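You operate a simulated robot arm through the tools that you are given. There is no shell and no other tool. Be economical: measure what you need, move in short steps, check, and stop when the job is done.

You are at the controls of a simulated two-armed robot. One attempt, no reset.

## Task
Take the green plate on the top of blue table two and put it away on the third board from the bottom of the grey shelf. Take the green can on the top of blue table two and put it away on the free edge of the cowling table. Take the blue can on the top of bench eight and put it away on the second board from the bottom of the grey shelf. Take the lid off the grey housing and lay it down on the top of bench seven. Take the green gear and put it on the top of bench eight. Stack the box marked "shims" from the top of bench eleven on top of the box that says "seals". Put the mirror on the top of bench ten. Take the orange can and leave it on the top of bench three. Take the white drip tray from the tray shelf of stand two and put it on the top of bench one. Switch the timing switch on. Put one of the filter cartons from the top of blue table one on top of the clear jug with a green handle. Pull the bin five open. Any order will do. Set down upright: green can, blue can, orange can, filter carton.
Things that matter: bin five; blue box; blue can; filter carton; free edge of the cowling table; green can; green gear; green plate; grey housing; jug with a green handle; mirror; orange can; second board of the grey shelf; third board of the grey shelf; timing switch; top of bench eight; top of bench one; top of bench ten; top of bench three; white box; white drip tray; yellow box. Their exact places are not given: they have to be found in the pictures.

Only the result counts: the job must be done as asked and must still hold three seconds after the hand-in. Knocking over, shifting, dropping, spilling or breaking anything else fails it. A push-on lid holds only when it is set on centred and level and pressed home; a screw cap is set on level and turned clockwise until tight.

## Robot
Two 6-joint arms with two-finger parallel grippers on one trunk, on a base that drives. Base frame: it is fixed to the floor where the robot stands at the start and does not move with it; the origin is under the middle of the robot, x ahead of it, y to its left, z up. Units: m, rad, N and s.
The left shoulder is at the start at [0.06, 0.187, 1.122], the right one opposite. Places, roughly: bin five [7, -10.5, 1]; blue box, white box, yellow box [14, 1, 1]; blue can [15.25, -1, 1]; filter carton [1.75, -1.75, 1]; free edge of the cowling table [5.5, 7.7, 0.8]; green can [1.25, 0, 1]; green gear (6x6x3 cm) [14.3, -1.1, 0.9]; green plate (17x12x5 cm) [0.5, 0.1, 0.9]; grey housing (6x6x13 cm) [14.5, -1, 0.9]; jug with a green handle [1.5, -2.5, 1]; mirror (25x6x3 cm) [11.5, -2.4, 0.9]; orange can [11, -2.5, 1]; second board of the grey shelf [18.7, -5.5, 0.6]; third board of the grey shelf [18.7, -5.5, 1.1]; timing switch [8.3, -2.8, 0.5]; top of bench eight [16, -1.3, 0.9]; top of bench one [10.7, -2.2, 0.9]; top of bench ten [12.5, 0.9, 0.9]; top of bench three [14.1, -2.2, 0.9]; white drip tray (30x20x13 cm) [10, -4, 0.3]. Payload 1.57 kg a hand.
The TCP of each hand is the grasp point between the finger pads, 0.03 m short of the fingertips. In the tool frame z runs along the fingers and y along their closing line. The gripper opens to 0.11 m. The fingers are 0.024 m wide and 0.012 m thick; the gripper's body (0.048 by 0.112 m) begins 0.078 m behind the TCP.
Orientation is told as [roll, pitch, yaw] about the base's x, y, z axes, in that order, counted from this pose: with the fingers straight down and closing along the base's y, the tool's x points along the base's -x, its y along +y and its z along -z.

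## Interface
- The arms move only by the tool move_arm. It takes "left_moves", "right_moves" or both (then of equal length, played together; a hand with none holds still); each is text: rows parted by semicolons, each of 6 numbers parted by spaces: the shift along the tool's x, y, z in units of 40 mm (1.0 is 40 mm), then the turn, a rotation vector about the tool's x, y, z in units of 6 degrees (1.0 is 6 degrees). In form: x y z wx wy wz; .... A call has 1 to 12 rows; each row shifts and turns the commanded pose from where the row before left it, along the tool's axes as they then stand. "left_hand" and "right_hand" are, for a hand that has rows, the gripper command, from -1 (shut) to 1 (fully open), values between in proportion, set as the call begins (left out, the last holds). A call with a number of a shift or a turn outside -1 to 1 is refused whole. Rows are played at 5 a second. More than 0.05 m and 0.15 rad between two rows, or a gripper value outside its range, and nothing of the call is played. A pose out of reach is approached as far as the arm can. The call stops where the force on the tool passes 40 N (or 10 N more than at its start, if that is more) or the arm is blocked; 0.2 s more then pass. Each finger travels about 0.153 m/s and halts on what it meets, pressing with about 21 N; the grip force reading is that of the motor and also rises with nothing between the fingers. The clock runs only during rows and for 0.2 s after the last one: add rows that do not move to give the fingers time. The reply holds the time, the measured pose of the TCP, the force on the tool along the base axes, the opening and the grip force, in the units named above and with some noise, with the torque about the TCP (base axes, N m) and any sound that the robot's microphone picked up, and new pictures: "pictures" is both (left out), scene, wrist or none (wrist: the cameras of the hands that moved).
- Cameras (640 x 400 px; columns grow to the right, rows downward): "scene" is now at [0.0128, 0.007, 1.6612]; the picture's right is [0.11, -0.99, 0.00], its down [-0.78, -0.09, -0.62] and it looks along [0.62, 0.07, -0.78] (base axes); focal length 261 px, centre (320, 200). "left" rides on the left gripper at [0.07, -0.016, -0.141] in its tool frame; the picture's right is [0.23, 0.97, 0.00], its down [-0.86, 0.20, -0.48] and it looks along [-0.47, 0.11, 0.88] (tool axes); focal length 222 px, centre (320, 200). "right" rides on the right gripper at [0.07, 0.016, -0.141] in its tool frame; the picture's right is [-0.23, 0.97, 0.00], its down [-0.86, -0.20, -0.48] and it looks along [-0.47, -0.11, 0.88] (tool axes); focal length 222 px, centre (320, 200).
- slide_trunk(by): slides the trunk up (or, below 0, down) by that many m; the arms and the scene camera ride with it, the base frame stays. It gives what a move gives, with no picture.
- base_move(legs): drives the robot by 1 to 6 legs, each [ahead, left, turn to the left] in m, m and rad, along the robot's own axes; the way and the turn of a leg run together, so that a leg with both is an arc; at most 1.5 m and 3.142 rad a leg. The arms and the cameras ride along, it lands a little off, and it stops where it bumps. It gives what a move gives, and a new picture of the scene camera.
- head_to(pan, tilt): turns the head with the scene camera to pan (to the left, within 1.501 rad either way) and tilt (down, from -0.506 to 1.204), counted from straight ahead of the robot. It gives what a move gives, and a new picture of the scene camera.
- probe_pixels(camera, pixels): for up to 12 pixels [column, row] of the newest picture of that camera ("zoom" is the newest enlarged one), the place [x, y, z] in the base frame of the surface seen there, good to about 0.002 m. The clock stands still meanwhile.
- close_up(camera, box): a new picture of the part [left, top, right, bottom] of that camera's present view, enlarged. The clock stands still meanwhile.
- finish_job(): hands the job in; it is judged then, once.

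Go step by step. Measure first, check grasps and placings, and put right what went wrong. The budget is 357 turns and 360 pictures, counting those below and the enlarged ones. Unless the task says otherwise, let go and move clear before handing in, and close with one line.

The tools are called after ">>>" as name(argument=value, ...) on one line, values as JSON. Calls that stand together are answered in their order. move_arm: Moves the arms, as the interface text tells. Its arguments: {"type":"object","properties":{"left_moves":{"type":"string"},"left_hand":{"type":"number"},"right_moves":{"type":"string"},"right_hand":{"type":"number"},"pictures":{"type":"string","enum":["both","scene","wrist","none"]}},"required":[]} The other tools are called the same way: slide_trunk (by) slides the trunk up or down; base_move (legs) drives the base; head_to (pan, tilt) turns the head that bears the scene camera; probe_pixels (camera, pixels) gives the place of the surface under pixels of a picture; close_up (camera, box) takes an enlarged picture of a part of a camera's view; finish_job () hands the job in.

At the start:

```text
clock: 0.0
left_eef_pos: [0.3549, 0.2979, 1.1704]
left_tcp_rot: [0.0, 0.0, 0.0]
left_force: [0.8, -0.2, -0.6]
left_wrist_torque: [-0.01, 0.0, -0.01]
left_width: 0.1103
left_grip_force: 0.1
right_eef_pos: [0.4942, -0.0847, 1.0955]
right_tcp_rot: [0.002, -0.002, -0.001]
right_force: [-0.2, 0.6, -0.8]
right_wrist_torque: [-0.01, 0.0, 0.01]
right_width: 0.11
right_grip_force: 0.1
trunk travel left (down, up): [-0.75, 0.24]
robot x, y, heading: [0.0005, -0.0001, 0.003]
head pan, tilt: [0.108, 0.901]
```

scene: 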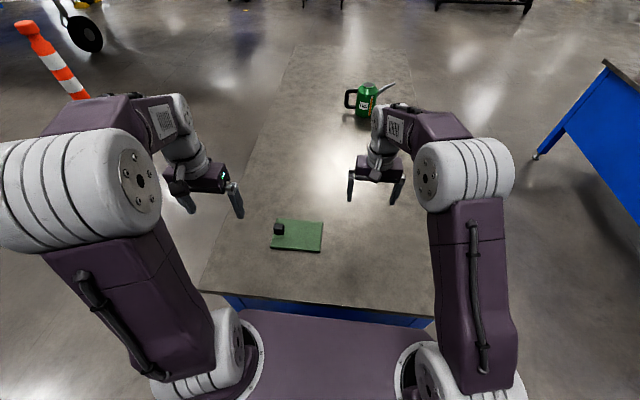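
right: 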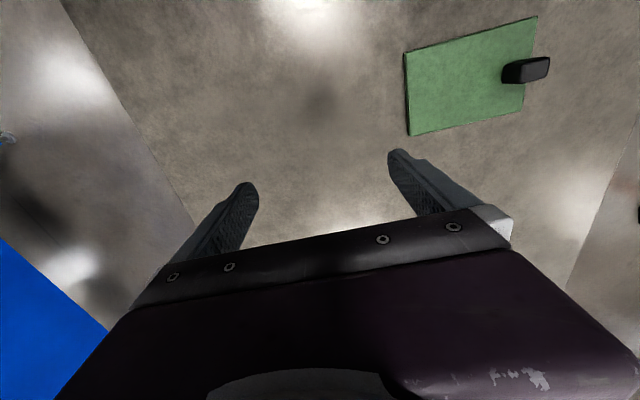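
left: 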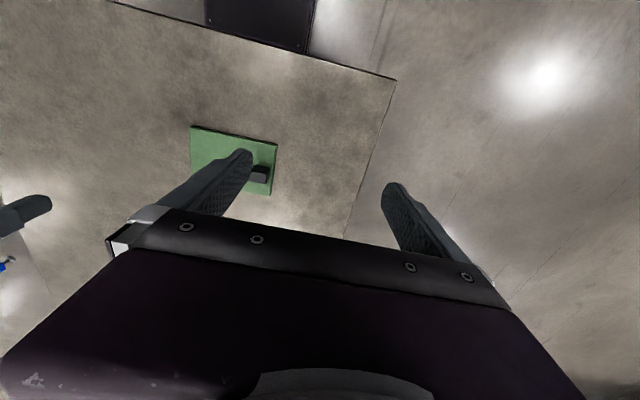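

The scene shows the green plate near (297,236) with a dark knob at (278,229), and the green can near (366,100). I'll measure both.

>>> probe_pixels(camera="scene", pixels=[[278, 220], [322, 222], [320, 251], [271, 246], [278, 225], [278, 233], [366, 86], [366, 115], [350, 98], [385, 88], [300, 300], [410, 190]])

>>> close_up(camera="scene", box=[240, 60, 440, 260])

>>> head_to(pan=0, tilt=0.3)

```text
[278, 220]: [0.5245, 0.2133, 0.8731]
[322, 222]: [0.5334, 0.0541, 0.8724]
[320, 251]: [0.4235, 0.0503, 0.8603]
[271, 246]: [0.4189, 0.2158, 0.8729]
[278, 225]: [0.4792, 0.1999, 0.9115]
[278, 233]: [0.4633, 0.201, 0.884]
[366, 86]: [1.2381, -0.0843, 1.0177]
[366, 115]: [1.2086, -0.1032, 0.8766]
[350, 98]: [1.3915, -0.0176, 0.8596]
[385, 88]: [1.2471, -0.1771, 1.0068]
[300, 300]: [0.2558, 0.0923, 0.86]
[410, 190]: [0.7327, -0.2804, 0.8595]
```

```text
2.00 times, centred on (340, 160) of scene
```

zoom: 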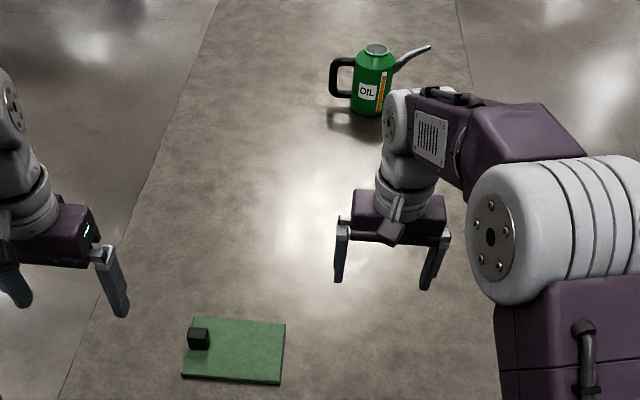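

```text
clock: 1.0
left_eef_pos: [0.3548, 0.2962, 1.1709]
left_tcp_rot: [0.001, -0.001, -0.001]
left_force: [0.2, -0.4, 0.1]
left_wrist_torque: [-0.04, -0.03, 0.0]
left_width: 0.11
left_grip_force: 0.1
right_eef_pos: [0.4945, -0.0852, 1.0947]
right_tcp_rot: [0.001, 0.001, 0.0]
right_force: [0.5, -0.2, -0.3]
right_wrist_torque: [-0.03, 0.03, -0.03]
right_width: 0.1099
right_grip_force: 0.1
trunk travel left (down, up): [-0.75, 0.24]
robot x, y, heading: [-0.0032, -0.001, 0.002]
head pan, tilt: [0.0, 0.3]
```

scene: 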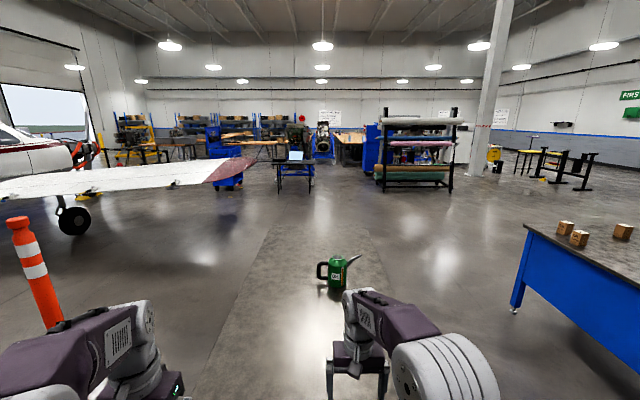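

Table top is at z≈0.86; plate and can are located. Next I look to the right at blue table one with the filter cartons.

>>> head_to(pan=-0.9, tilt=0.45)

```text
clock: 2.2
left_eef_pos: [0.3549, 0.2953, 1.171]
left_tcp_rot: [0.0, 0.001, -0.001]
left_force: [0.5, 0.8, 0.4]
left_wrist_torque: [0.05, -0.02, -0.02]
left_width: 0.11
left_grip_force: 0.1
right_eef_pos: [0.4956, -0.0849, 1.097]
right_tcp_rot: [-0.001, -0.001, 0.0]
right_force: [-0.6, -0.3, 0.1]
right_wrist_torque: [0.03, -0.04, 0.0]
right_width: 0.1101
right_grip_force: 0.0
trunk travel left (down, up): [-0.75, 0.24]
robot x, y, heading: [0.0003, -0.0013, 0.003]
head pan, tilt: [-0.901, 0.45]
```

scene: 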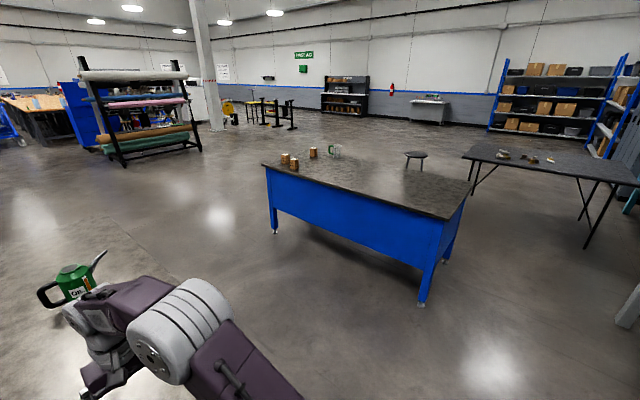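

>>> close_up(camera="scene", box=[250, 130, 410, 230])

>>> probe_pixels(camera="scene", pixels=[[264, 163], [437, 219], [466, 181], [335, 145], [313, 153], [294, 162], [285, 158], [335, 156], [340, 190]])

```text
4.00 times, centred on (330, 180) of scene
```

zoom: 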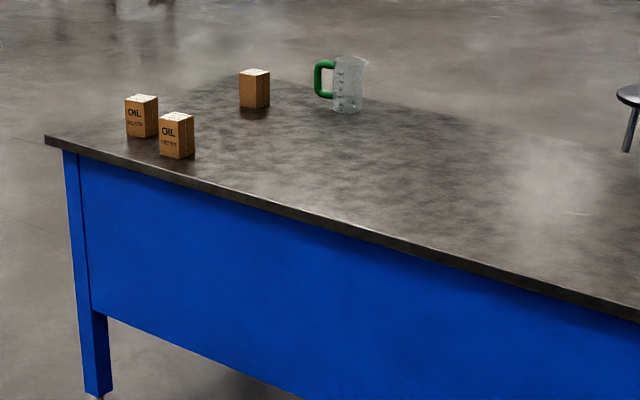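

```text
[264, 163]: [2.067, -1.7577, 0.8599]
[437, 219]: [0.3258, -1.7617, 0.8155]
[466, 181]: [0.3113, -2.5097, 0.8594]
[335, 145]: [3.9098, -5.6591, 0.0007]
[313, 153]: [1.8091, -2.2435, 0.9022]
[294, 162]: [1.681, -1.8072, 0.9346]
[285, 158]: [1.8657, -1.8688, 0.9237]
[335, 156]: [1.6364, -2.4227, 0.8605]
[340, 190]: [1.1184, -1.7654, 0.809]
```

Table one spans x 0.31–2.07, y −2.51…−1.76; jug and third carton sit near its far side. I check the stool's position and drive around the table's end.

>>> probe_pixels(camera="scene", pixels=[[415, 154], [410, 170], [423, 172], [463, 157], [478, 190]])

>>> base_move(legs=[[-0.35, 0, 0], [0, -1.07, 0], [1.5, 0, 0], [1.5, 0, 0]])

```text
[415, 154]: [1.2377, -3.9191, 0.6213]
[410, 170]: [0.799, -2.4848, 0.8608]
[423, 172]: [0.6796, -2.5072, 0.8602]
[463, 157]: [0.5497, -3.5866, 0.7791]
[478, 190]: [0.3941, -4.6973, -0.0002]
```

```text
clock: 23.1
left_eef_pos: [2.9212, -0.6103, 1.1708]
left_tcp_rot: [0.0, 0.0, 0.062]
left_force: [0.2, 0.2, 0.0]
left_wrist_torque: [-0.03, 0.01, 0.03]
left_width: 0.11
left_grip_force: 0.1
right_eef_pos: [3.0844, -0.9832, 1.0958]
right_tcp_rot: [0.002, -0.002, 0.062]
right_force: [0.4, -0.5, 0.0]
right_wrist_torque: [0.02, 0.01, 0.04]
right_width: 0.11
right_grip_force: 0.0
trunk travel left (down, up): [-0.75, 0.24]
robot x, y, heading: [2.5836, -0.9274, 0.055]
head pan, tilt: [-0.901, 0.45]
```

scene: 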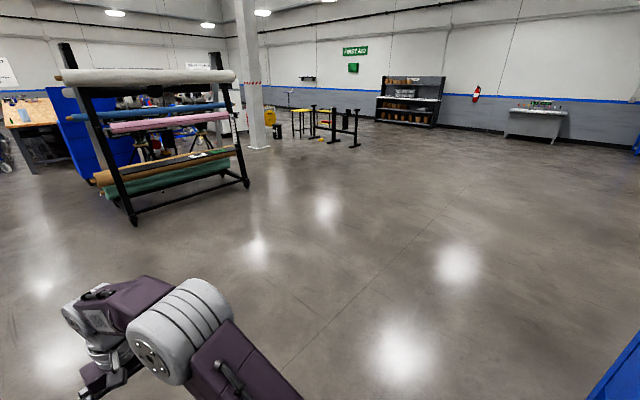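

Now I slide right past the table end and come round facing +y on its far side, then look.

>>> base_move(legs=[[0.1, 0, 0], [0, -1.1, 0], [0, -1.1, 0], [0, 0, 1.51], [0, 1.1, 0]])

>>> head_to(pan=0, tilt=0.75)

```text
clock: 43.5
left_eef_pos: [1.4052, -2.6946, 1.1701]
left_tcp_rot: [0.001, 0.0, 1.555]
left_force: [-0.8, -0.1, 0.7]
left_wrist_torque: [0.0, 0.02, -0.02]
left_width: 0.1101
left_grip_force: 0.0
right_eef_pos: [1.7903, -2.5608, 1.0955]
right_tcp_rot: [0.0, 0.0, 1.554]
right_force: [0.3, -0.3, -0.3]
right_wrist_torque: [0.01, 0.04, 0.02]
right_width: 0.11
right_grip_force: 0.0
trunk travel left (down, up): [-0.75, 0.24]
robot x, y, heading: [1.6971, -3.0569, 1.553]
head pan, tilt: [-0.901, 0.45]
```

scene: 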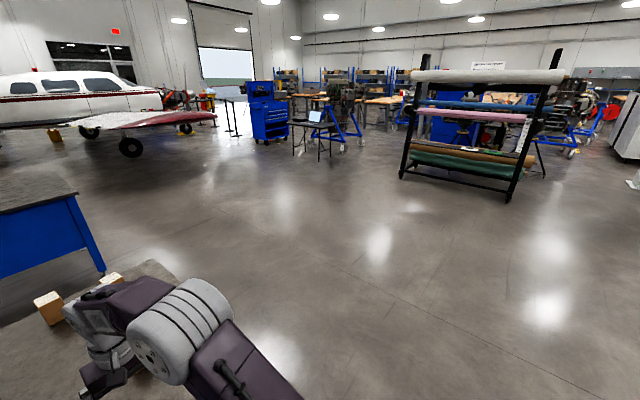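

```text
clock: 44.7
left_eef_pos: [1.4047, -2.6948, 1.1701]
left_tcp_rot: [0.0, -0.002, 1.553]
left_force: [0.6, -0.6, -0.2]
left_wrist_torque: [-0.01, 0.02, 0.01]
left_width: 0.1099
left_grip_force: 0.1
right_eef_pos: [1.7891, -2.5613, 1.0954]
right_tcp_rot: [0.001, 0.0, 1.555]
right_force: [-0.4, -0.3, 0.0]
right_wrist_torque: [-0.03, 0.02, -0.05]
right_width: 0.1101
right_grip_force: 0.0
trunk travel left (down, up): [-0.75, 0.24]
robot x, y, heading: [1.6966, -3.0554, 1.555]
head pan, tilt: [0.0, 0.75]
```

scene: 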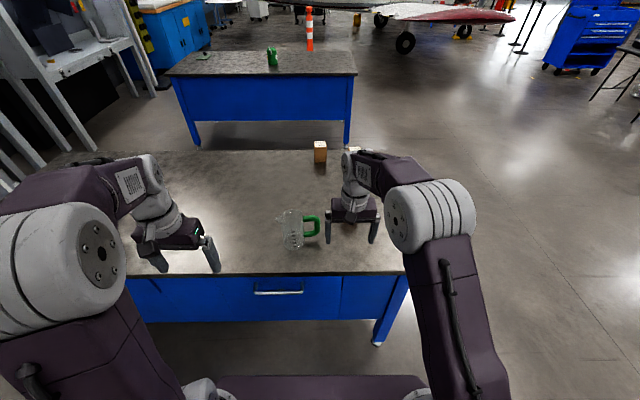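

Jug is at (292,228), the near carton hides behind the right hand. I measure and use the right wrist camera.

>>> close_up(camera="scene", box=[260, 190, 420, 290])

>>> probe_pixels(camera="scene", pixels=[[280, 214], [291, 212], [302, 214], [281, 218], [286, 245], [298, 246], [316, 219], [315, 233]])

>>> close_up(camera="right", box=[0, 0, 640, 400])

```text
4.00 times, centred on (340, 240) of scene
```

zoom: 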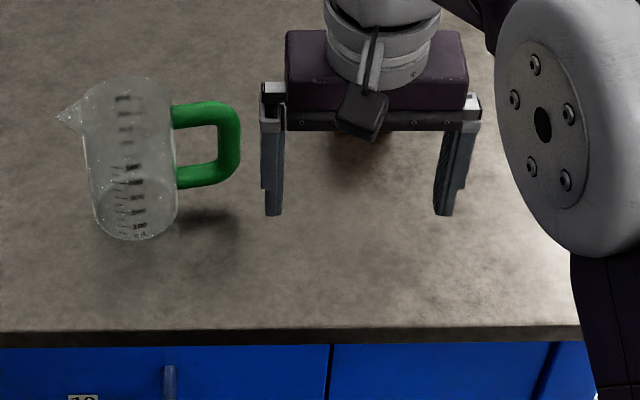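

```text
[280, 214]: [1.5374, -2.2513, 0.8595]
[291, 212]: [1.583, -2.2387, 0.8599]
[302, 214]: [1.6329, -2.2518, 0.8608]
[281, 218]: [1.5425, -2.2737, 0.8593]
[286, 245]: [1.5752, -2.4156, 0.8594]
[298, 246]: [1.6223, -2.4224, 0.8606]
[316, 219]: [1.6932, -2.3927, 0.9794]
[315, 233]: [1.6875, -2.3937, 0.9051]
```

```text
1.00 times, centred on (320, 200) of right
```

zoom: 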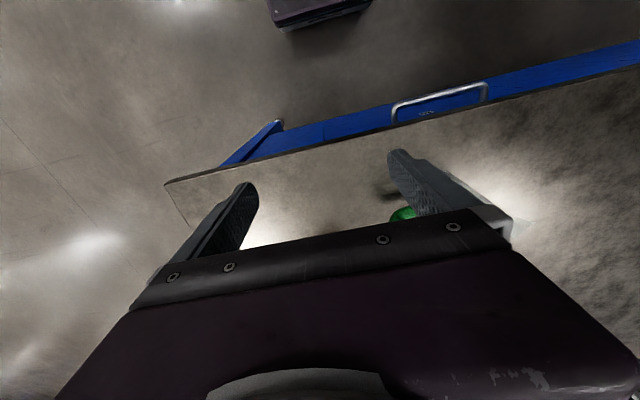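

Jug centre ≈ (1.605,−2.395), rim ≈1.01. I move the right hand aside to expose the third carton.

>>> move_arm(right_moves="0 -1 -0.5 0 0 0;0 -1 -0.5 0 0 0;0 -1 -0.5 0 0 0;0 -1 -0.5 0 0 0", right_hand=1, pictures="scene")

>>> close_up(camera="scene", box=[240, 130, 400, 230])

```text
clock: 45.7
left_eef_pos: [1.4071, -2.695, 1.172]
left_tcp_rot: [0.002, 0.002, 1.555]
left_force: [0.6, 0.3, 0.0]
left_wrist_torque: [-0.01, 0.03, -0.01]
left_width: 0.1097
left_grip_force: 0.0
right_eef_pos: [1.9529, -2.5623, 1.1778]
right_tcp_rot: [0.003, 0.0, 1.559]
right_force: [-0.5, -0.6, -0.8]
right_wrist_torque: [0.01, -0.01, 0.02]
right_width: 0.1099
right_grip_force: 0.0
trunk travel left (down, up): [-0.75, 0.24]
robot x, y, heading: [1.6973, -3.0534, 1.556]
head pan, tilt: [0.0, 0.75]
```

scene: 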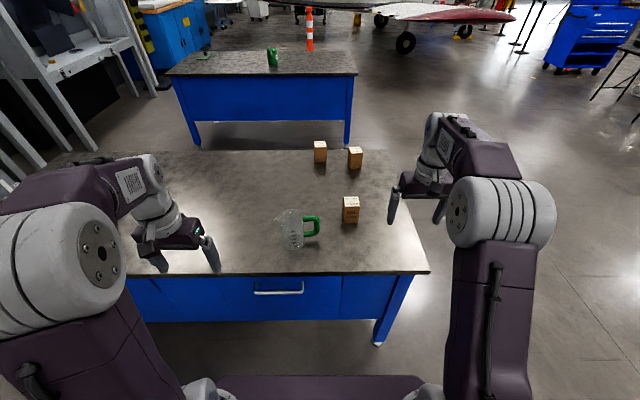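

```text
4.00 times, centred on (320, 180) of scene
```

zoom: 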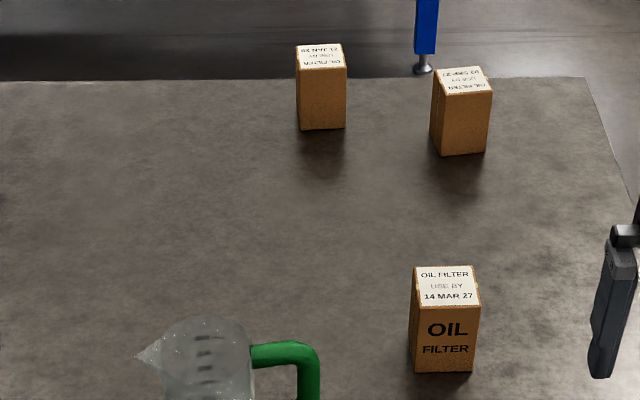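

All three are oil-filter cartons; any will do. I measure the near one.

>>> probe_pixels(camera="zoom", pixels=[[418, 268], [470, 268], [478, 304], [416, 302], [446, 285], [420, 365], [470, 370], [445, 330], [412, 330], [285, 350]])

```text
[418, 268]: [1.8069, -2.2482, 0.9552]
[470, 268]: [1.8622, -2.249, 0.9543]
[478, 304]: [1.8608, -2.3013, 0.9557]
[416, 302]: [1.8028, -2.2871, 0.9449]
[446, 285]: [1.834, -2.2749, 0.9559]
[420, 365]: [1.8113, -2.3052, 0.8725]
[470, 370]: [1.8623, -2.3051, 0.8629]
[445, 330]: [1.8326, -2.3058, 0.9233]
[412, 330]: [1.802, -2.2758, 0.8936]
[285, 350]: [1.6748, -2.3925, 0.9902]
```

Carton: centre (1.834,−2.276), 6×6 cm, top 0.955. I move the base closer and to its left.

>>> base_move(legs=[[0, 0.2, 0.012], [0.25, 0, 0]])

```text
clock: 48.7
left_eef_pos: [1.2032, -2.4538, 1.1703]
left_tcp_rot: [0.0, -0.002, 1.573]
left_force: [0.6, -0.6, -0.3]
left_wrist_torque: [0.0, -0.02, -0.01]
left_width: 0.11
left_grip_force: 0.1
right_eef_pos: [1.7468, -2.3122, 1.1799]
right_tcp_rot: [0.0, 0.0, 1.573]
right_force: [0.7, -0.3, -0.1]
right_wrist_torque: [0.01, -0.02, -0.02]
right_width: 0.11
right_grip_force: 0.0
trunk travel left (down, up): [-0.75, 0.24]
robot x, y, heading: [1.4978, -2.8057, 1.573]
head pan, tilt: [0.0, 0.75]
```

scene: 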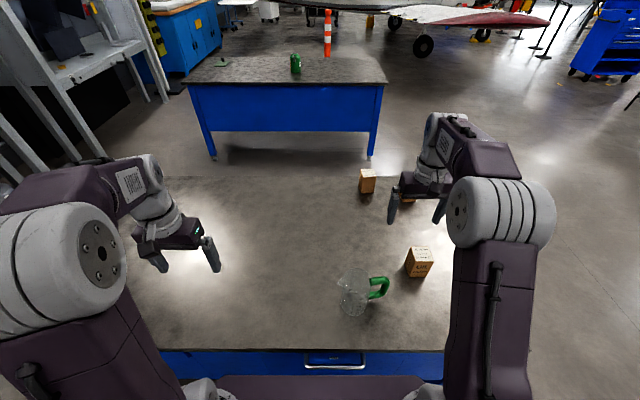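

Move over the carton and down; fingers straddle it along x.

>>> move_arm(right_moves="-0.3 -0.75 0 0 0 0;-0.3 -0.75 0 0 0 0;-0.3 -0.7 0 0 0 0;0 0 1 0 0 0;0 0 1 0 0 0;0 0 1 0 0 0;0 0 1 0 0 0;0 0 0.3 0 0 0", right_hand=1, pictures="both")

>>> close_up(camera="scene", box=[320, 240, 400, 320])

```text
clock: 50.5
left_eef_pos: [1.2031, -2.4515, 1.1709]
left_tcp_rot: [-0.001, 0.0, 1.574]
left_force: [-0.2, -0.8, 0.1]
left_wrist_torque: [-0.01, 0.0, 0.03]
left_width: 0.1102
left_grip_force: 0.1
right_eef_pos: [1.8316, -2.2734, 1.0067]
right_tcp_rot: [0.001, 0.001, 1.574]
right_force: [0.2, 0.3, 0.8]
right_wrist_torque: [0.01, -0.02, 0.0]
right_width: 0.1101
right_grip_force: 0.1
trunk travel left (down, up): [-0.75, 0.24]
robot x, y, heading: [1.5011, -2.8133, 1.574]
head pan, tilt: [0.0, 0.75]
```

scene: 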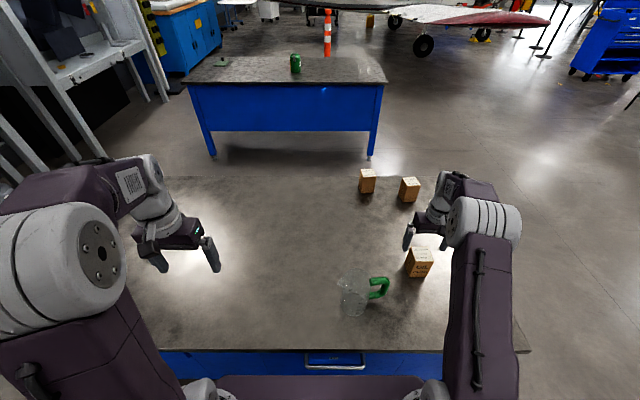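
right: 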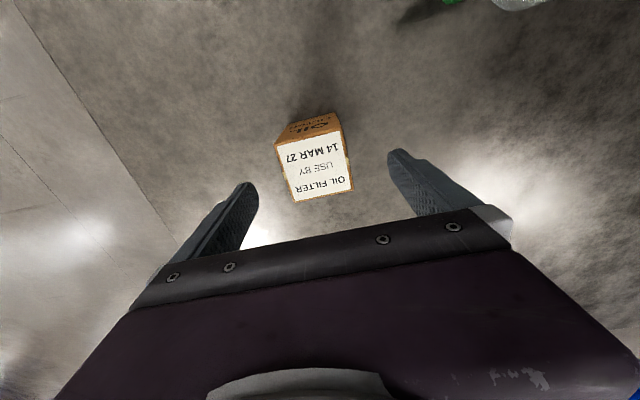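

```text
5.00 times, centred on (360, 280) of scene
```

zoom: 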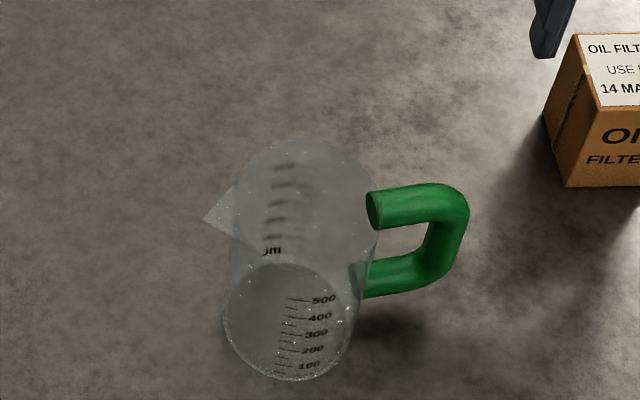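

Centred over the carton. I lower and grip it, and measure the jug through its clear wall.

>>> probe_pixels(camera="zoom", pixels=[[226, 312], [290, 380], [358, 325], [290, 262], [235, 213], [376, 213], [305, 142], [303, 213], [400, 190], [305, 285], [400, 275]])

>>> move_arm(right_moves="0 0 1 0 0 0;0 0 1 0 0 0;0 0 0 0 0 0", right_hand=1, pictures="none")

>>> move_arm(right_moves="0 0 0 0 0 0;0 0 0 0 0 0;0 0 0 0 0 0", right_hand=-1, pictures="wrist")

```text
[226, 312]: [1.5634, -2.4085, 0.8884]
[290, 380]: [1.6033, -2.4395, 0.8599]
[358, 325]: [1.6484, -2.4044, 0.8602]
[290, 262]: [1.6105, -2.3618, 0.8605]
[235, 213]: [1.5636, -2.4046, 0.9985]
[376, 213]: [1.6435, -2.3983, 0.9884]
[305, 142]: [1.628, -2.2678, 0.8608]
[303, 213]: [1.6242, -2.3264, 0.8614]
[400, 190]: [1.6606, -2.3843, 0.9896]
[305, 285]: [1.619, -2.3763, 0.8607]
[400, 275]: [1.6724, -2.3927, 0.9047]
```

```text
clock: 51.3
left_eef_pos: [1.2032, -2.4525, 1.1699]
left_tcp_rot: [0.0, 0.0, 1.575]
left_force: [-0.6, -0.9, -0.1]
left_wrist_torque: [0.04, -0.01, -0.02]
left_width: 0.1105
left_grip_force: 0.0
right_eef_pos: [1.8306, -2.2742, 0.9275]
right_tcp_rot: [0.0, 0.001, 1.574]
right_force: [0.4, -0.5, -0.1]
right_wrist_torque: [0.02, 0.03, -0.03]
right_width: 0.1099
right_grip_force: 0.0
trunk travel left (down, up): [-0.75, 0.24]
robot x, y, heading: [1.5026, -2.8053, 1.576]
head pan, tilt: [0.0, 0.75]
```

```text
clock: 52.1
left_eef_pos: [1.2026, -2.453, 1.1712]
left_tcp_rot: [0.0, 0.0, 1.575]
left_force: [0.0, -0.5, -0.4]
left_wrist_torque: [0.0, -0.02, 0.02]
left_width: 0.1098
left_grip_force: 0.1
right_eef_pos: [1.8318, -2.2742, 0.927]
right_tcp_rot: [0.001, -0.001, 1.574]
right_force: [-1.1, 0.6, -0.1]
right_wrist_torque: [0.11, -0.04, -0.02]
right_width: 0.0619
right_grip_force: 20.4
trunk travel left (down, up): [-0.75, 0.24]
robot x, y, heading: [1.501, -2.8074, 1.576]
head pan, tilt: [0.0, 0.75]
```

right: 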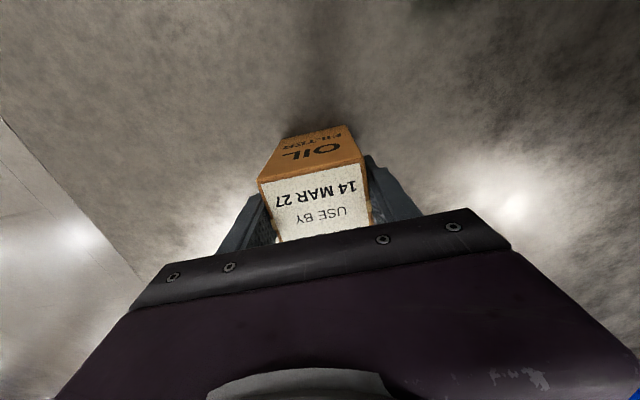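

Carton gripped at 0.062. Jug centre ≈ (1.605,−2.401), rim ≈1.00. Lift and carry over the jug.

>>> move_arm(right_moves="0 0 -1 0 0 0;0 0 -1 0 0 0;0 0 -1 0 0 0;0 0 -1 0 0 0;0 0 -0.8 0 0 0;0.52 0.945 0 0 0 0;0.52 0.945 0 0 0 0;0.52 0.945 0 0 0 0;0.52 0.945 0 0 0 0;0.52 0.945 0 0 0 0;0.52 0.945 0 0 0 0;0 0 0 0 0 0", right_hand=-1, pictures="both")

>>> close_up(camera="scene", box=[296, 240, 424, 320])

```text
clock: 54.7
left_eef_pos: [1.2032, -2.4525, 1.1702]
left_tcp_rot: [0.0, 0.001, 1.575]
left_force: [0.4, -0.8, 0.7]
left_wrist_torque: [-0.01, 0.04, 0.04]
left_width: 0.1101
left_grip_force: 0.1
right_eef_pos: [1.6115, -2.3999, 1.119]
right_tcp_rot: [0.001, 0.0, 1.574]
right_force: [0.4, -0.1, -3.8]
right_wrist_torque: [-0.03, -0.04, 0.01]
right_width: 0.0619
right_grip_force: 20.9
trunk travel left (down, up): [-0.75, 0.24]
robot x, y, heading: [1.5008, -2.8076, 1.574]
head pan, tilt: [0.0, 0.75]
```

scene: 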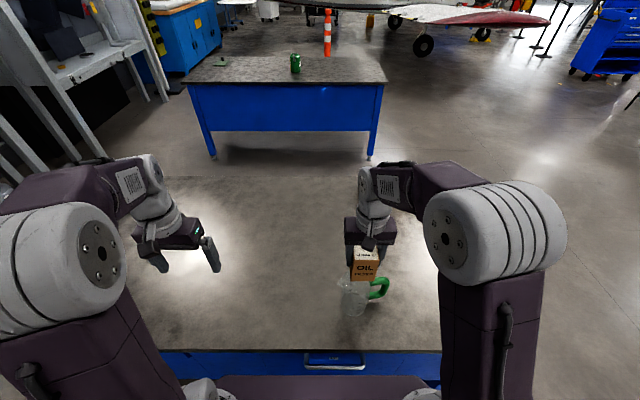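
right: 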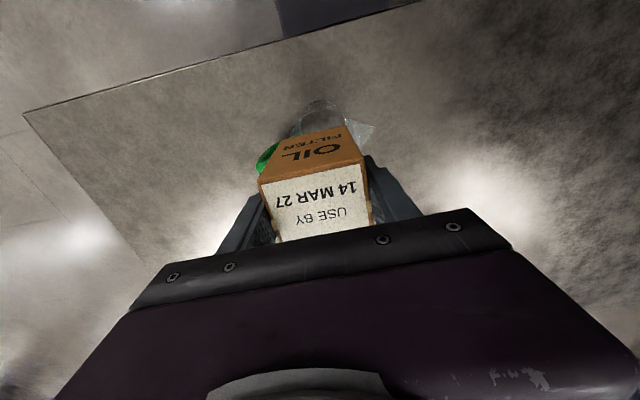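

```text
5.00 times, centred on (360, 280) of scene
```

zoom: 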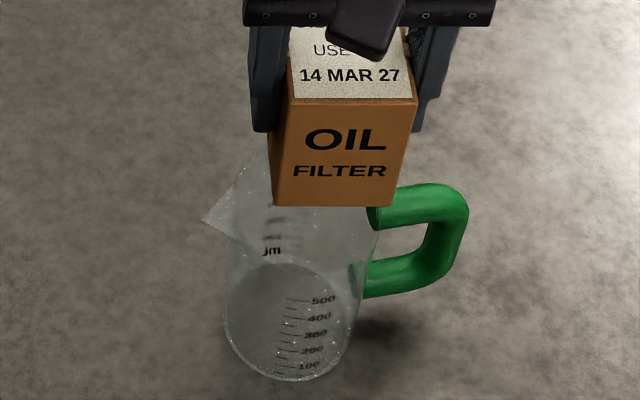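

Carton is above the jug; I lower gently in small steps and check contact.

>>> move_arm(right_moves="0 0 0.5 0 0 0;0 0 0.25 0 0 0;0 0 0 0 0 0", right_hand=-1, pictures="none")

>>> close_up(camera="scene", box=[312, 240, 408, 300])

```text
clock: 55.5
left_eef_pos: [1.2028, -2.4511, 1.1712]
left_tcp_rot: [0.001, -0.001, 1.574]
left_force: [0.7, 0.6, -1.0]
left_wrist_torque: [-0.01, -0.02, 0.0]
left_width: 0.1101
left_grip_force: 0.0
right_eef_pos: [1.6087, -2.3993, 1.0892]
right_tcp_rot: [0.001, 0.001, 1.573]
right_force: [-1.1, -0.8, -4.2]
right_wrist_torque: [0.03, -0.02, 0.01]
right_width: 0.0623
right_grip_force: 20.9
trunk travel left (down, up): [-0.75, 0.24]
robot x, y, heading: [1.505, -2.8052, 1.572]
head pan, tilt: [0.0, 0.75]
```

```text
6.67 times, centred on (360, 270) of scene
```

zoom: 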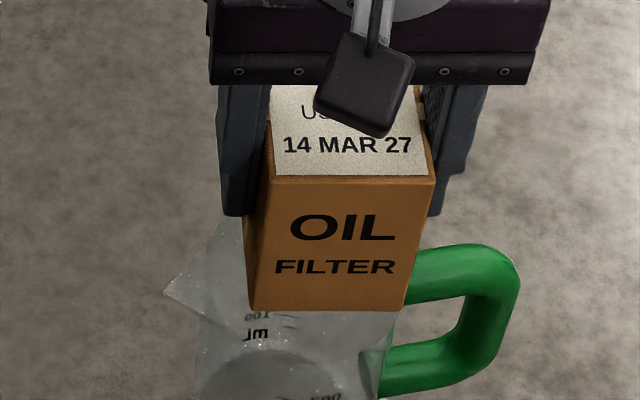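

Carton appears ~4 mm right of jug centre; I correct and lower to contact.

>>> move_arm(right_moves="0 0.09 0 0 0 0;0 0 0.2 0 0 0;0 0 0.15 0 0 0;0 0 0.15 0 0 0;0 0 0 0 0 0", right_hand=-1, pictures="none")

>>> close_up(camera="scene", box=[312, 240, 408, 300])

```text
clock: 56.7
left_eef_pos: [1.2036, -2.451, 1.1696]
left_tcp_rot: [0.001, -0.001, 1.574]
left_force: [0.6, 0.5, 0.4]
left_wrist_torque: [0.0, 0.01, 0.03]
left_width: 0.1101
left_grip_force: 0.1
right_eef_pos: [1.6056, -2.3992, 1.0675]
right_tcp_rot: [-0.001, 0.0, 1.573]
right_force: [0.7, -0.6, -4.4]
right_wrist_torque: [-0.02, 0.03, 0.01]
right_width: 0.0619
right_grip_force: 20.7
trunk travel left (down, up): [-0.75, 0.24]
robot x, y, heading: [1.4958, -2.803, 1.573]
head pan, tilt: [0.0, 0.75]
```

```text
6.67 times, centred on (360, 270) of scene
```

zoom: 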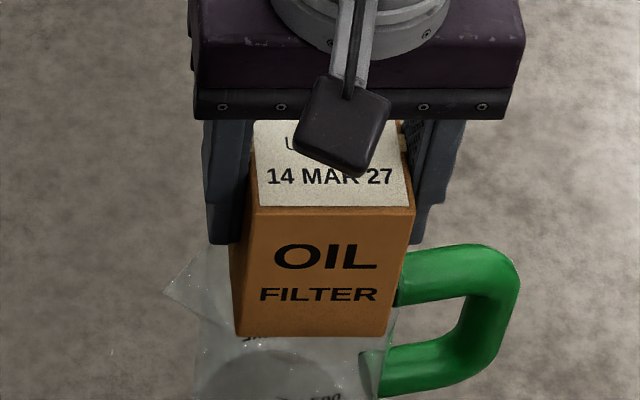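

No contact yet at TCP 1.0675; continue slowly.

>>> move_arm(right_moves="0 0 0.1 0 0 0;0 0 0.1 0 0 0;0 0 0.1 0 0 0;0 0 0 0 0 0", right_hand=-1, pictures="none")

>>> close_up(camera="scene", box=[312, 240, 408, 300])

```text
clock: 57.4
left_eef_pos: [1.2024, -2.4546, 1.1708]
left_tcp_rot: [-0.001, -0.001, 1.573]
left_force: [-0.4, -0.7, -0.2]
left_wrist_torque: [0.03, 0.02, -0.06]
left_width: 0.1099
left_grip_force: 0.0
right_eef_pos: [1.6051, -2.4015, 1.06]
right_tcp_rot: [0.0, -0.008, 1.575]
right_force: [0.1, -3.4, 21.4]
right_wrist_torque: [-0.81, 0.07, 0.0]
right_width: 0.0619
right_grip_force: 21.4
trunk travel left (down, up): [-0.75, 0.24]
robot x, y, heading: [1.5003, -2.8048, 1.577]
head pan, tilt: [0.0, 0.75]
stopped in row 3 (right hand): the force on the tool passed its limit (the readings are from after the stop); the commanded pose is now the measured one
```

```text
6.67 times, centred on (360, 270) of scene
```

zoom: 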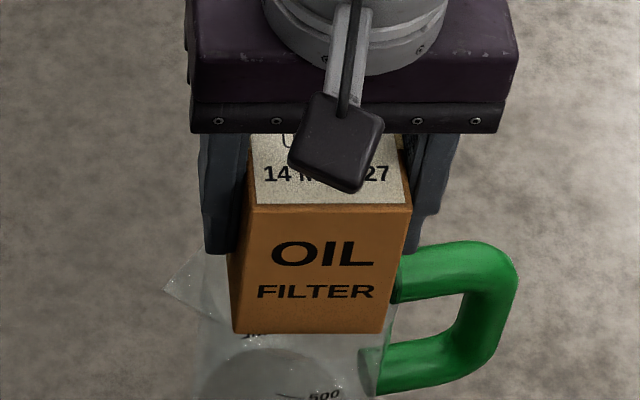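

Contact at TCP 1.060, with torque hinting the near edge touches first. I raise a bit, shift 3 mm farther (+y), and lower again.

>>> move_arm(right_moves="0 0 -0.12 0 0 0;-0.1 0 0 0 0 0;0 0 0 0 0 0;0 0 0.06 0 0 0;0 0 0.05 0 0 0;0 0 0 0 0 0", right_hand=-1, pictures="none")

```text
clock: 58.8
left_eef_pos: [1.202, -2.4516, 1.1707]
left_tcp_rot: [-0.002, 0.001, 1.574]
left_force: [0.1, 0.3, 1.0]
left_wrist_torque: [-0.04, -0.02, 0.01]
left_width: 0.1101
left_grip_force: 0.1
right_eef_pos: [1.6046, -2.3955, 1.0602]
right_tcp_rot: [-0.001, -0.006, 1.573]
right_force: [-1.8, 0.7, 9.1]
right_wrist_torque: [-0.04, 0.22, -0.03]
right_width: 0.0618
right_grip_force: 20.8
trunk travel left (down, up): [-0.75, 0.24]
robot x, y, heading: [1.4999, -2.807, 1.575]
head pan, tilt: [0.0, 0.75]
```

Balanced now (torque near zero). Release and rise.

>>> move_arm(right_moves="0 0 0 0 0 0;0 0 0 0 0 0;0 0 -0.5 0 0 0;0 0 -1 0 0 0;0 0 -1 0 0 0;0 0 -1 0 0 0;0 -1 0 0 0 0;0 -1 0 0 0 0;0 -1 0 0 0 0;0 -1 0 0 0 0", right_hand=0.4, pictures="none")

>>> close_up(camera="scene", box=[296, 230, 424, 310])

```text
clock: 61.0
left_eef_pos: [1.2056, -2.452, 1.1708]
left_tcp_rot: [0.002, -0.001, 1.575]
left_force: [0.5, 0.4, 0.3]
left_wrist_torque: [-0.01, 0.03, 0.0]
left_width: 0.1102
left_grip_force: 0.0
right_eef_pos: [1.7692, -2.3956, 1.2032]
right_tcp_rot: [0.002, -0.004, 1.575]
right_force: [1.2, 0.4, 0.0]
right_wrist_torque: [-0.02, 0.0, 0.02]
right_width: 0.0769
right_grip_force: 0.1
trunk travel left (down, up): [-0.75, 0.24]
robot x, y, heading: [1.4991, -2.8087, 1.572]
head pan, tilt: [0.0, 0.75]
```

```text
5.00 times, centred on (360, 270) of scene
```

zoom: 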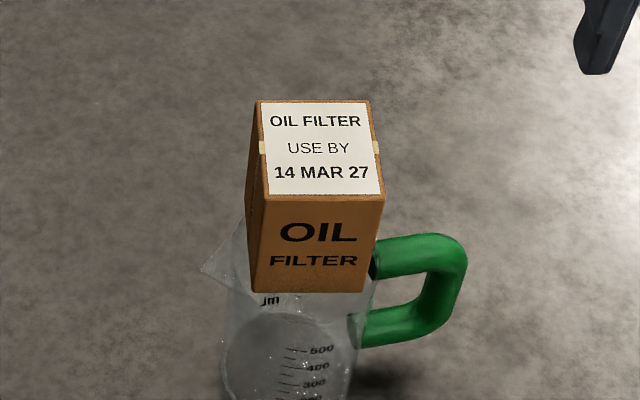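

Carton stands on the jug. Now I drive round to table two's near long side to view the green can.

>>> base_move(legs=[[-0.35, 0, 0], [0, -1.2, 0], [1.05, 0, 0], [1.05, 0, 0], [0, 1.45, 0]])

>>> close_up(camera="scene", box=[240, 180, 400, 280])

```text
clock: 86.0
left_eef_pos: [1.0259, -0.6809, 1.1704]
left_tcp_rot: [0.001, 0.0, 1.573]
left_force: [0.0, -0.2, -0.3]
left_wrist_torque: [-0.01, -0.01, 0.03]
left_width: 0.1098
left_grip_force: 0.1
right_eef_pos: [1.5892, -0.6256, 1.2037]
right_tcp_rot: [0.001, -0.003, 1.572]
right_force: [-0.5, 0.8, -0.7]
right_wrist_torque: [-0.03, 0.02, 0.01]
right_width: 0.0772
right_grip_force: 0.0
trunk travel left (down, up): [-0.75, 0.24]
robot x, y, heading: [1.3197, -1.032, 1.574]
head pan, tilt: [0.0, 0.75]
```

scene: 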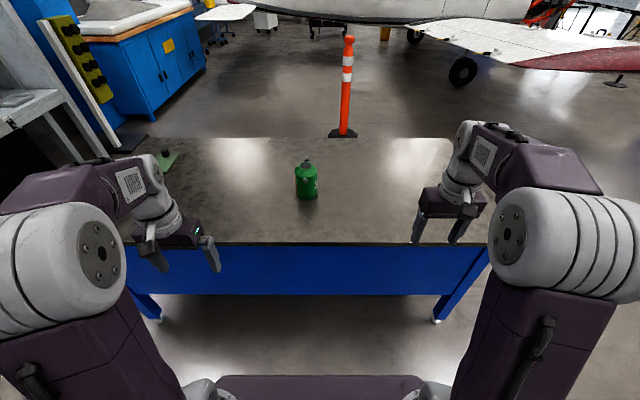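

```text
4.00 times, centred on (320, 230) of scene
```

zoom: 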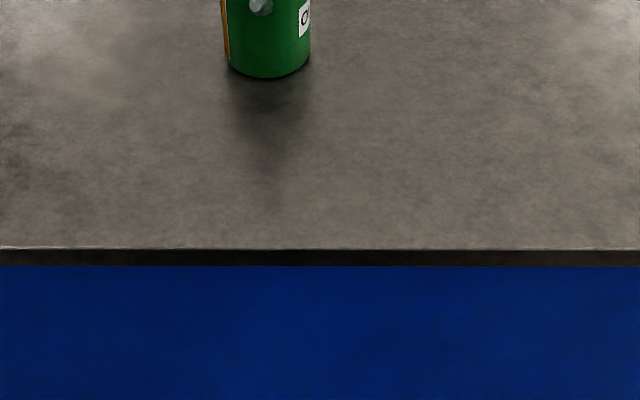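

>>> close_up(camera="scene", box=[270, 145, 350, 210])

>>> probe_pixels(camera="scene", pixels=[[307, 198], [296, 180], [317, 180], [306, 170], [306, 162], [320, 242], [310, 138], [140, 160]])

```text
6.15 times, centred on (310, 178) of scene
```

zoom: 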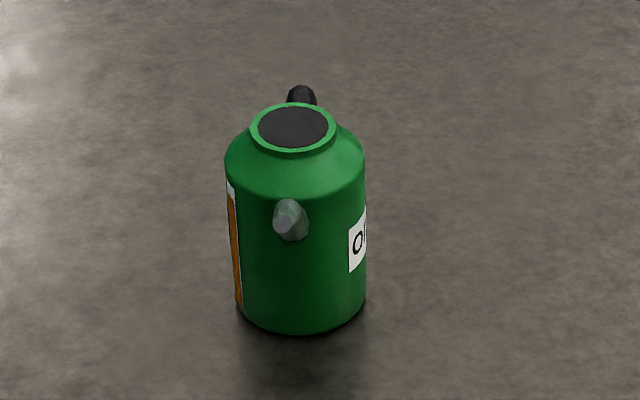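

```text
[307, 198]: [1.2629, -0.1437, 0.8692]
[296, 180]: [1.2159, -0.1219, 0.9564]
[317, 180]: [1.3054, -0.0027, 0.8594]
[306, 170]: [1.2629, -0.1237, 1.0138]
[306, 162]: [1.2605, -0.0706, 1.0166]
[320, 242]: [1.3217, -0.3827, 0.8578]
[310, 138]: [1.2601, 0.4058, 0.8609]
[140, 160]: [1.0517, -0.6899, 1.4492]
```

The can's body is about 0.10 wide with spout toward me, neck ring on top. I'll probe for its exact centre.

>>> probe_pixels(camera="zoom", pixels=[[253, 127], [333, 127], [293, 106], [293, 149], [293, 127], [228, 165], [362, 165], [242, 280], [362, 280], [302, 330], [302, 97], [290, 225]])

>>> base_move(legs=[[0.3, 0.25, 0]])

```text
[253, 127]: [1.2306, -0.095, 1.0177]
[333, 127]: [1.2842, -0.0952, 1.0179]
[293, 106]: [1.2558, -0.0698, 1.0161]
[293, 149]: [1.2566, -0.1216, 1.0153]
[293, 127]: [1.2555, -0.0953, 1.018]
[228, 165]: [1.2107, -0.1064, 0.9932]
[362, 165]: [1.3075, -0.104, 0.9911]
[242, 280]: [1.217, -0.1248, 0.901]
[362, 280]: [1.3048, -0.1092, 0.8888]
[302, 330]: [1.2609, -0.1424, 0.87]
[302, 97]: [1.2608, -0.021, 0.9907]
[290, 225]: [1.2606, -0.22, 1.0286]
```

```text
clock: 88.4
left_eef_pos: [0.7726, -0.3952, 1.1714]
left_tcp_rot: [-0.001, -0.002, 1.578]
left_force: [-0.9, -0.3, -0.2]
left_wrist_torque: [-0.04, -0.01, -0.01]
left_width: 0.1099
left_grip_force: 0.0
right_eef_pos: [1.3363, -0.335, 1.202]
right_tcp_rot: [-0.001, -0.004, 1.58]
right_force: [0.4, 0.3, -0.5]
right_wrist_torque: [0.02, 0.0, -0.01]
right_width: 0.0772
right_grip_force: 0.1
trunk travel left (down, up): [-0.75, 0.24]
robot x, y, heading: [1.0735, -0.7431, 1.579]
head pan, tilt: [0.0, 0.75]
```

scene: 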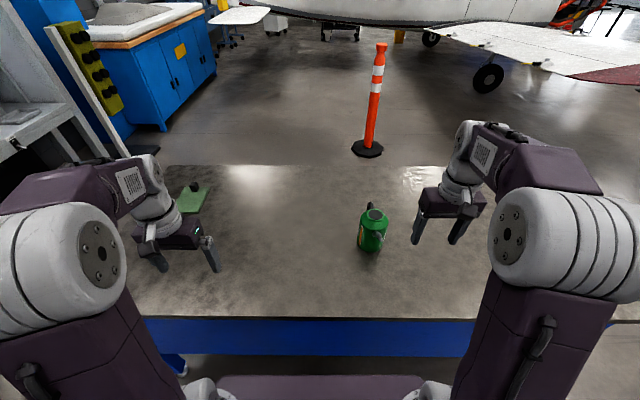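

Can axis ≈ (1.259,−0.095), diameter ≈0.097. I step the base in and hover the open right hand above it.

>>> base_move(legs=[[0.1, 0, 0]])

>>> move_arm(right_moves="-0.88 0.48 0 0 0 0;-0.88 0.48 0 0 0 0;-0.88 0.48 0 0 0 0;-0.88 0.48 0 0 0 0;0 0 0 0 0 0", right_hand=1, pictures="wrist")

```text
clock: 89.5
left_eef_pos: [0.7716, -0.2982, 1.1707]
left_tcp_rot: [0.0, -0.003, 1.578]
left_force: [-1.0, 0.0, -0.2]
left_wrist_torque: [0.01, -0.02, -0.03]
left_width: 0.1103
left_grip_force: 0.1
right_eef_pos: [1.3351, -0.2388, 1.2038]
right_tcp_rot: [0.0, -0.005, 1.58]
right_force: [0.5, -0.3, 0.1]
right_wrist_torque: [-0.01, 0.0, 0.01]
right_width: 0.0771
right_grip_force: 0.1
trunk travel left (down, up): [-0.75, 0.24]
robot x, y, heading: [1.072, -0.6503, 1.58]
head pan, tilt: [0.0, 0.75]
```

scene: 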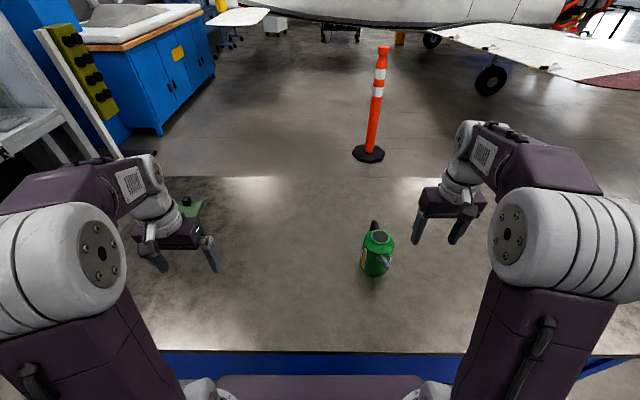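

```text
clock: 90.7
left_eef_pos: [0.7701, -0.2967, 1.1703]
left_tcp_rot: [0.0, -0.003, 1.58]
left_force: [0.2, -0.3, 0.0]
left_wrist_torque: [0.03, -0.01, -0.02]
left_width: 0.1103
left_grip_force: 0.0
right_eef_pos: [1.2566, -0.0968, 1.2014]
right_tcp_rot: [0.001, -0.003, 1.58]
right_force: [-0.4, -0.2, -0.2]
right_wrist_torque: [0.01, -0.02, 0.0]
right_width: 0.1098
right_grip_force: 0.1
trunk travel left (down, up): [-0.75, 0.24]
robot x, y, heading: [1.0736, -0.6457, 1.58]
head pan, tilt: [0.0, 0.75]
```

right: 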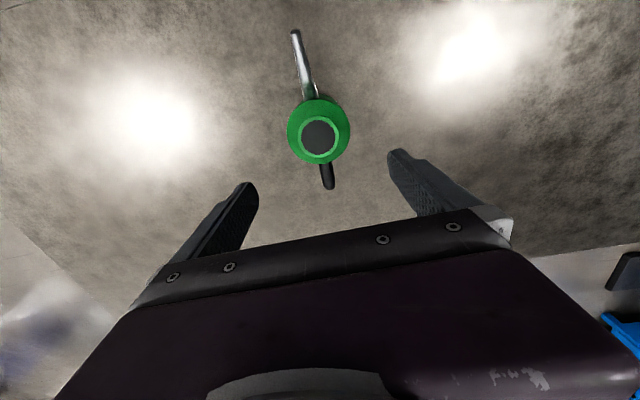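

Nearly centred; small x correction and lower to just above the shoulder, then look.

>>> move_arm(right_moves="0 -0.05 0 0 0 0;0 0 1 0 0 0;0 0 1 0 0 0;0 0 1 0 0 0;0 0 1 0 0 0;0 0 0 0 0 0", right_hand=1, pictures="wrist")

>>> close_up(camera="scene", box=[316, 220, 444, 300])

```text
clock: 92.1
left_eef_pos: [0.7713, -0.2968, 1.1695]
left_tcp_rot: [0.0, -0.002, 1.58]
left_force: [0.0, 0.0, 0.4]
left_wrist_torque: [-0.02, -0.01, -0.02]
left_width: 0.1099
left_grip_force: 0.0
right_eef_pos: [1.2568, -0.0946, 1.0414]
right_tcp_rot: [0.001, -0.003, 1.578]
right_force: [0.4, -0.5, 0.3]
right_wrist_torque: [-0.01, 0.03, -0.03]
right_width: 0.1099
right_grip_force: 0.0
trunk travel left (down, up): [-0.75, 0.24]
robot x, y, heading: [1.0703, -0.6507, 1.58]
head pan, tilt: [0.0, 0.75]
```

right: 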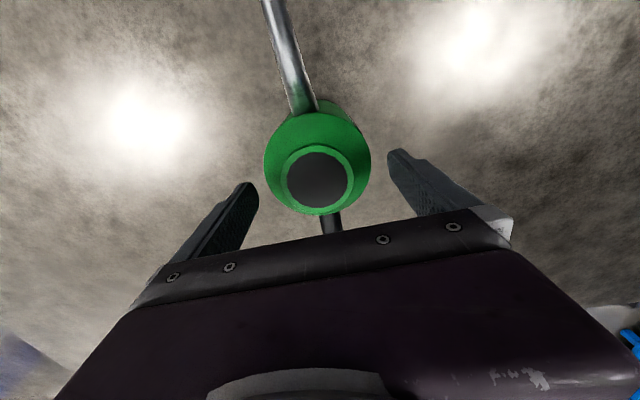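

```text
5.00 times, centred on (380, 260) of scene
```

zoom: 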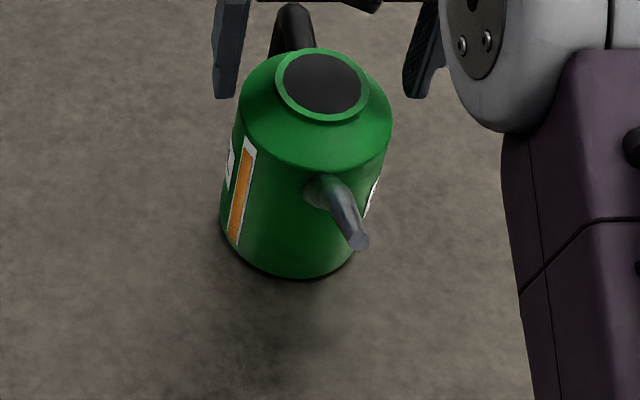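

Can is ~2.4 mm toward the right finger; I correct and descend slowly to z≈0.955.

>>> move_arm(right_moves="0 -0.06 0 0 0 0;0 0 0.5 0 0 0;0 0 0.5 0 0 0;0 0 0.5 0 0 0;0 0 0.35 0 0 0;0 0 0.3 0 0 0;0 0 0 0 0 0", right_hand=1, pictures="wrist")

```text
clock: 93.7
left_eef_pos: [0.7712, -0.2975, 1.1702]
left_tcp_rot: [-0.001, 0.0, 1.581]
left_force: [-0.3, 0.3, 0.2]
left_wrist_torque: [0.03, 0.05, 0.01]
left_width: 0.11
left_grip_force: 0.1
right_eef_pos: [1.2614, -0.0966, 0.9555]
right_tcp_rot: [-0.001, -0.003, 1.58]
right_force: [-0.3, 0.5, 0.4]
right_wrist_torque: [0.0, 0.04, 0.01]
right_width: 0.1098
right_grip_force: 0.1
trunk travel left (down, up): [-0.75, 0.24]
robot x, y, heading: [1.0665, -0.6503, 1.583]
head pan, tilt: [0.0, 0.75]
```

right: 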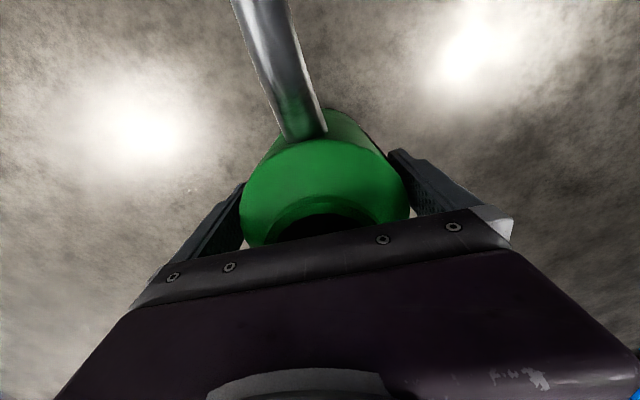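

No contact and the can sits between the fingers. Grip, then lift a bit to test.

>>> move_arm(right_moves="0 0 0 0 0 0;0 0 0 0 0 0;0 0 0 0 0 0;0 0 -1 0 0 0;0 0 -1 0 0 0;0 0 -1 0 0 0;0 0 -1 0 0 0;0 0 0 0 0 0", right_hand=-1, pictures="both")

```text
clock: 95.5
left_eef_pos: [0.7705, -0.2966, 1.1706]
left_tcp_rot: [-0.002, 0.0, 1.579]
left_force: [0.6, -0.9, -0.1]
left_wrist_torque: [0.03, 0.0, -0.03]
left_width: 0.1102
left_grip_force: 0.2
right_eef_pos: [1.2598, -0.0932, 1.1186]
right_tcp_rot: [-0.002, -0.002, 1.579]
right_force: [0.3, 0.4, -2.8]
right_wrist_torque: [-0.02, 0.02, -0.01]
right_width: 0.0975
right_grip_force: 21.6
trunk travel left (down, up): [-0.75, 0.24]
robot x, y, heading: [1.0714, -0.6506, 1.58]
head pan, tilt: [0.0, 0.75]
```

scene: 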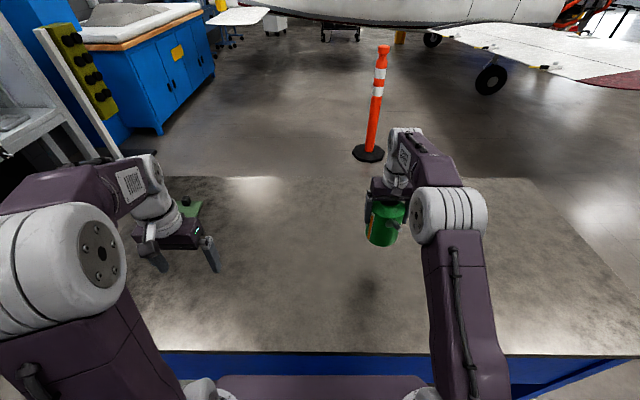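
right: 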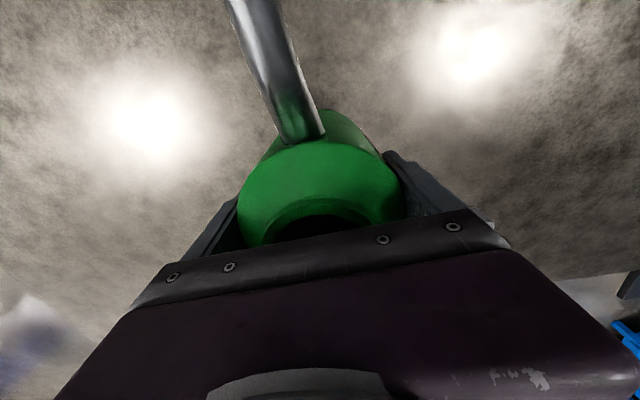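

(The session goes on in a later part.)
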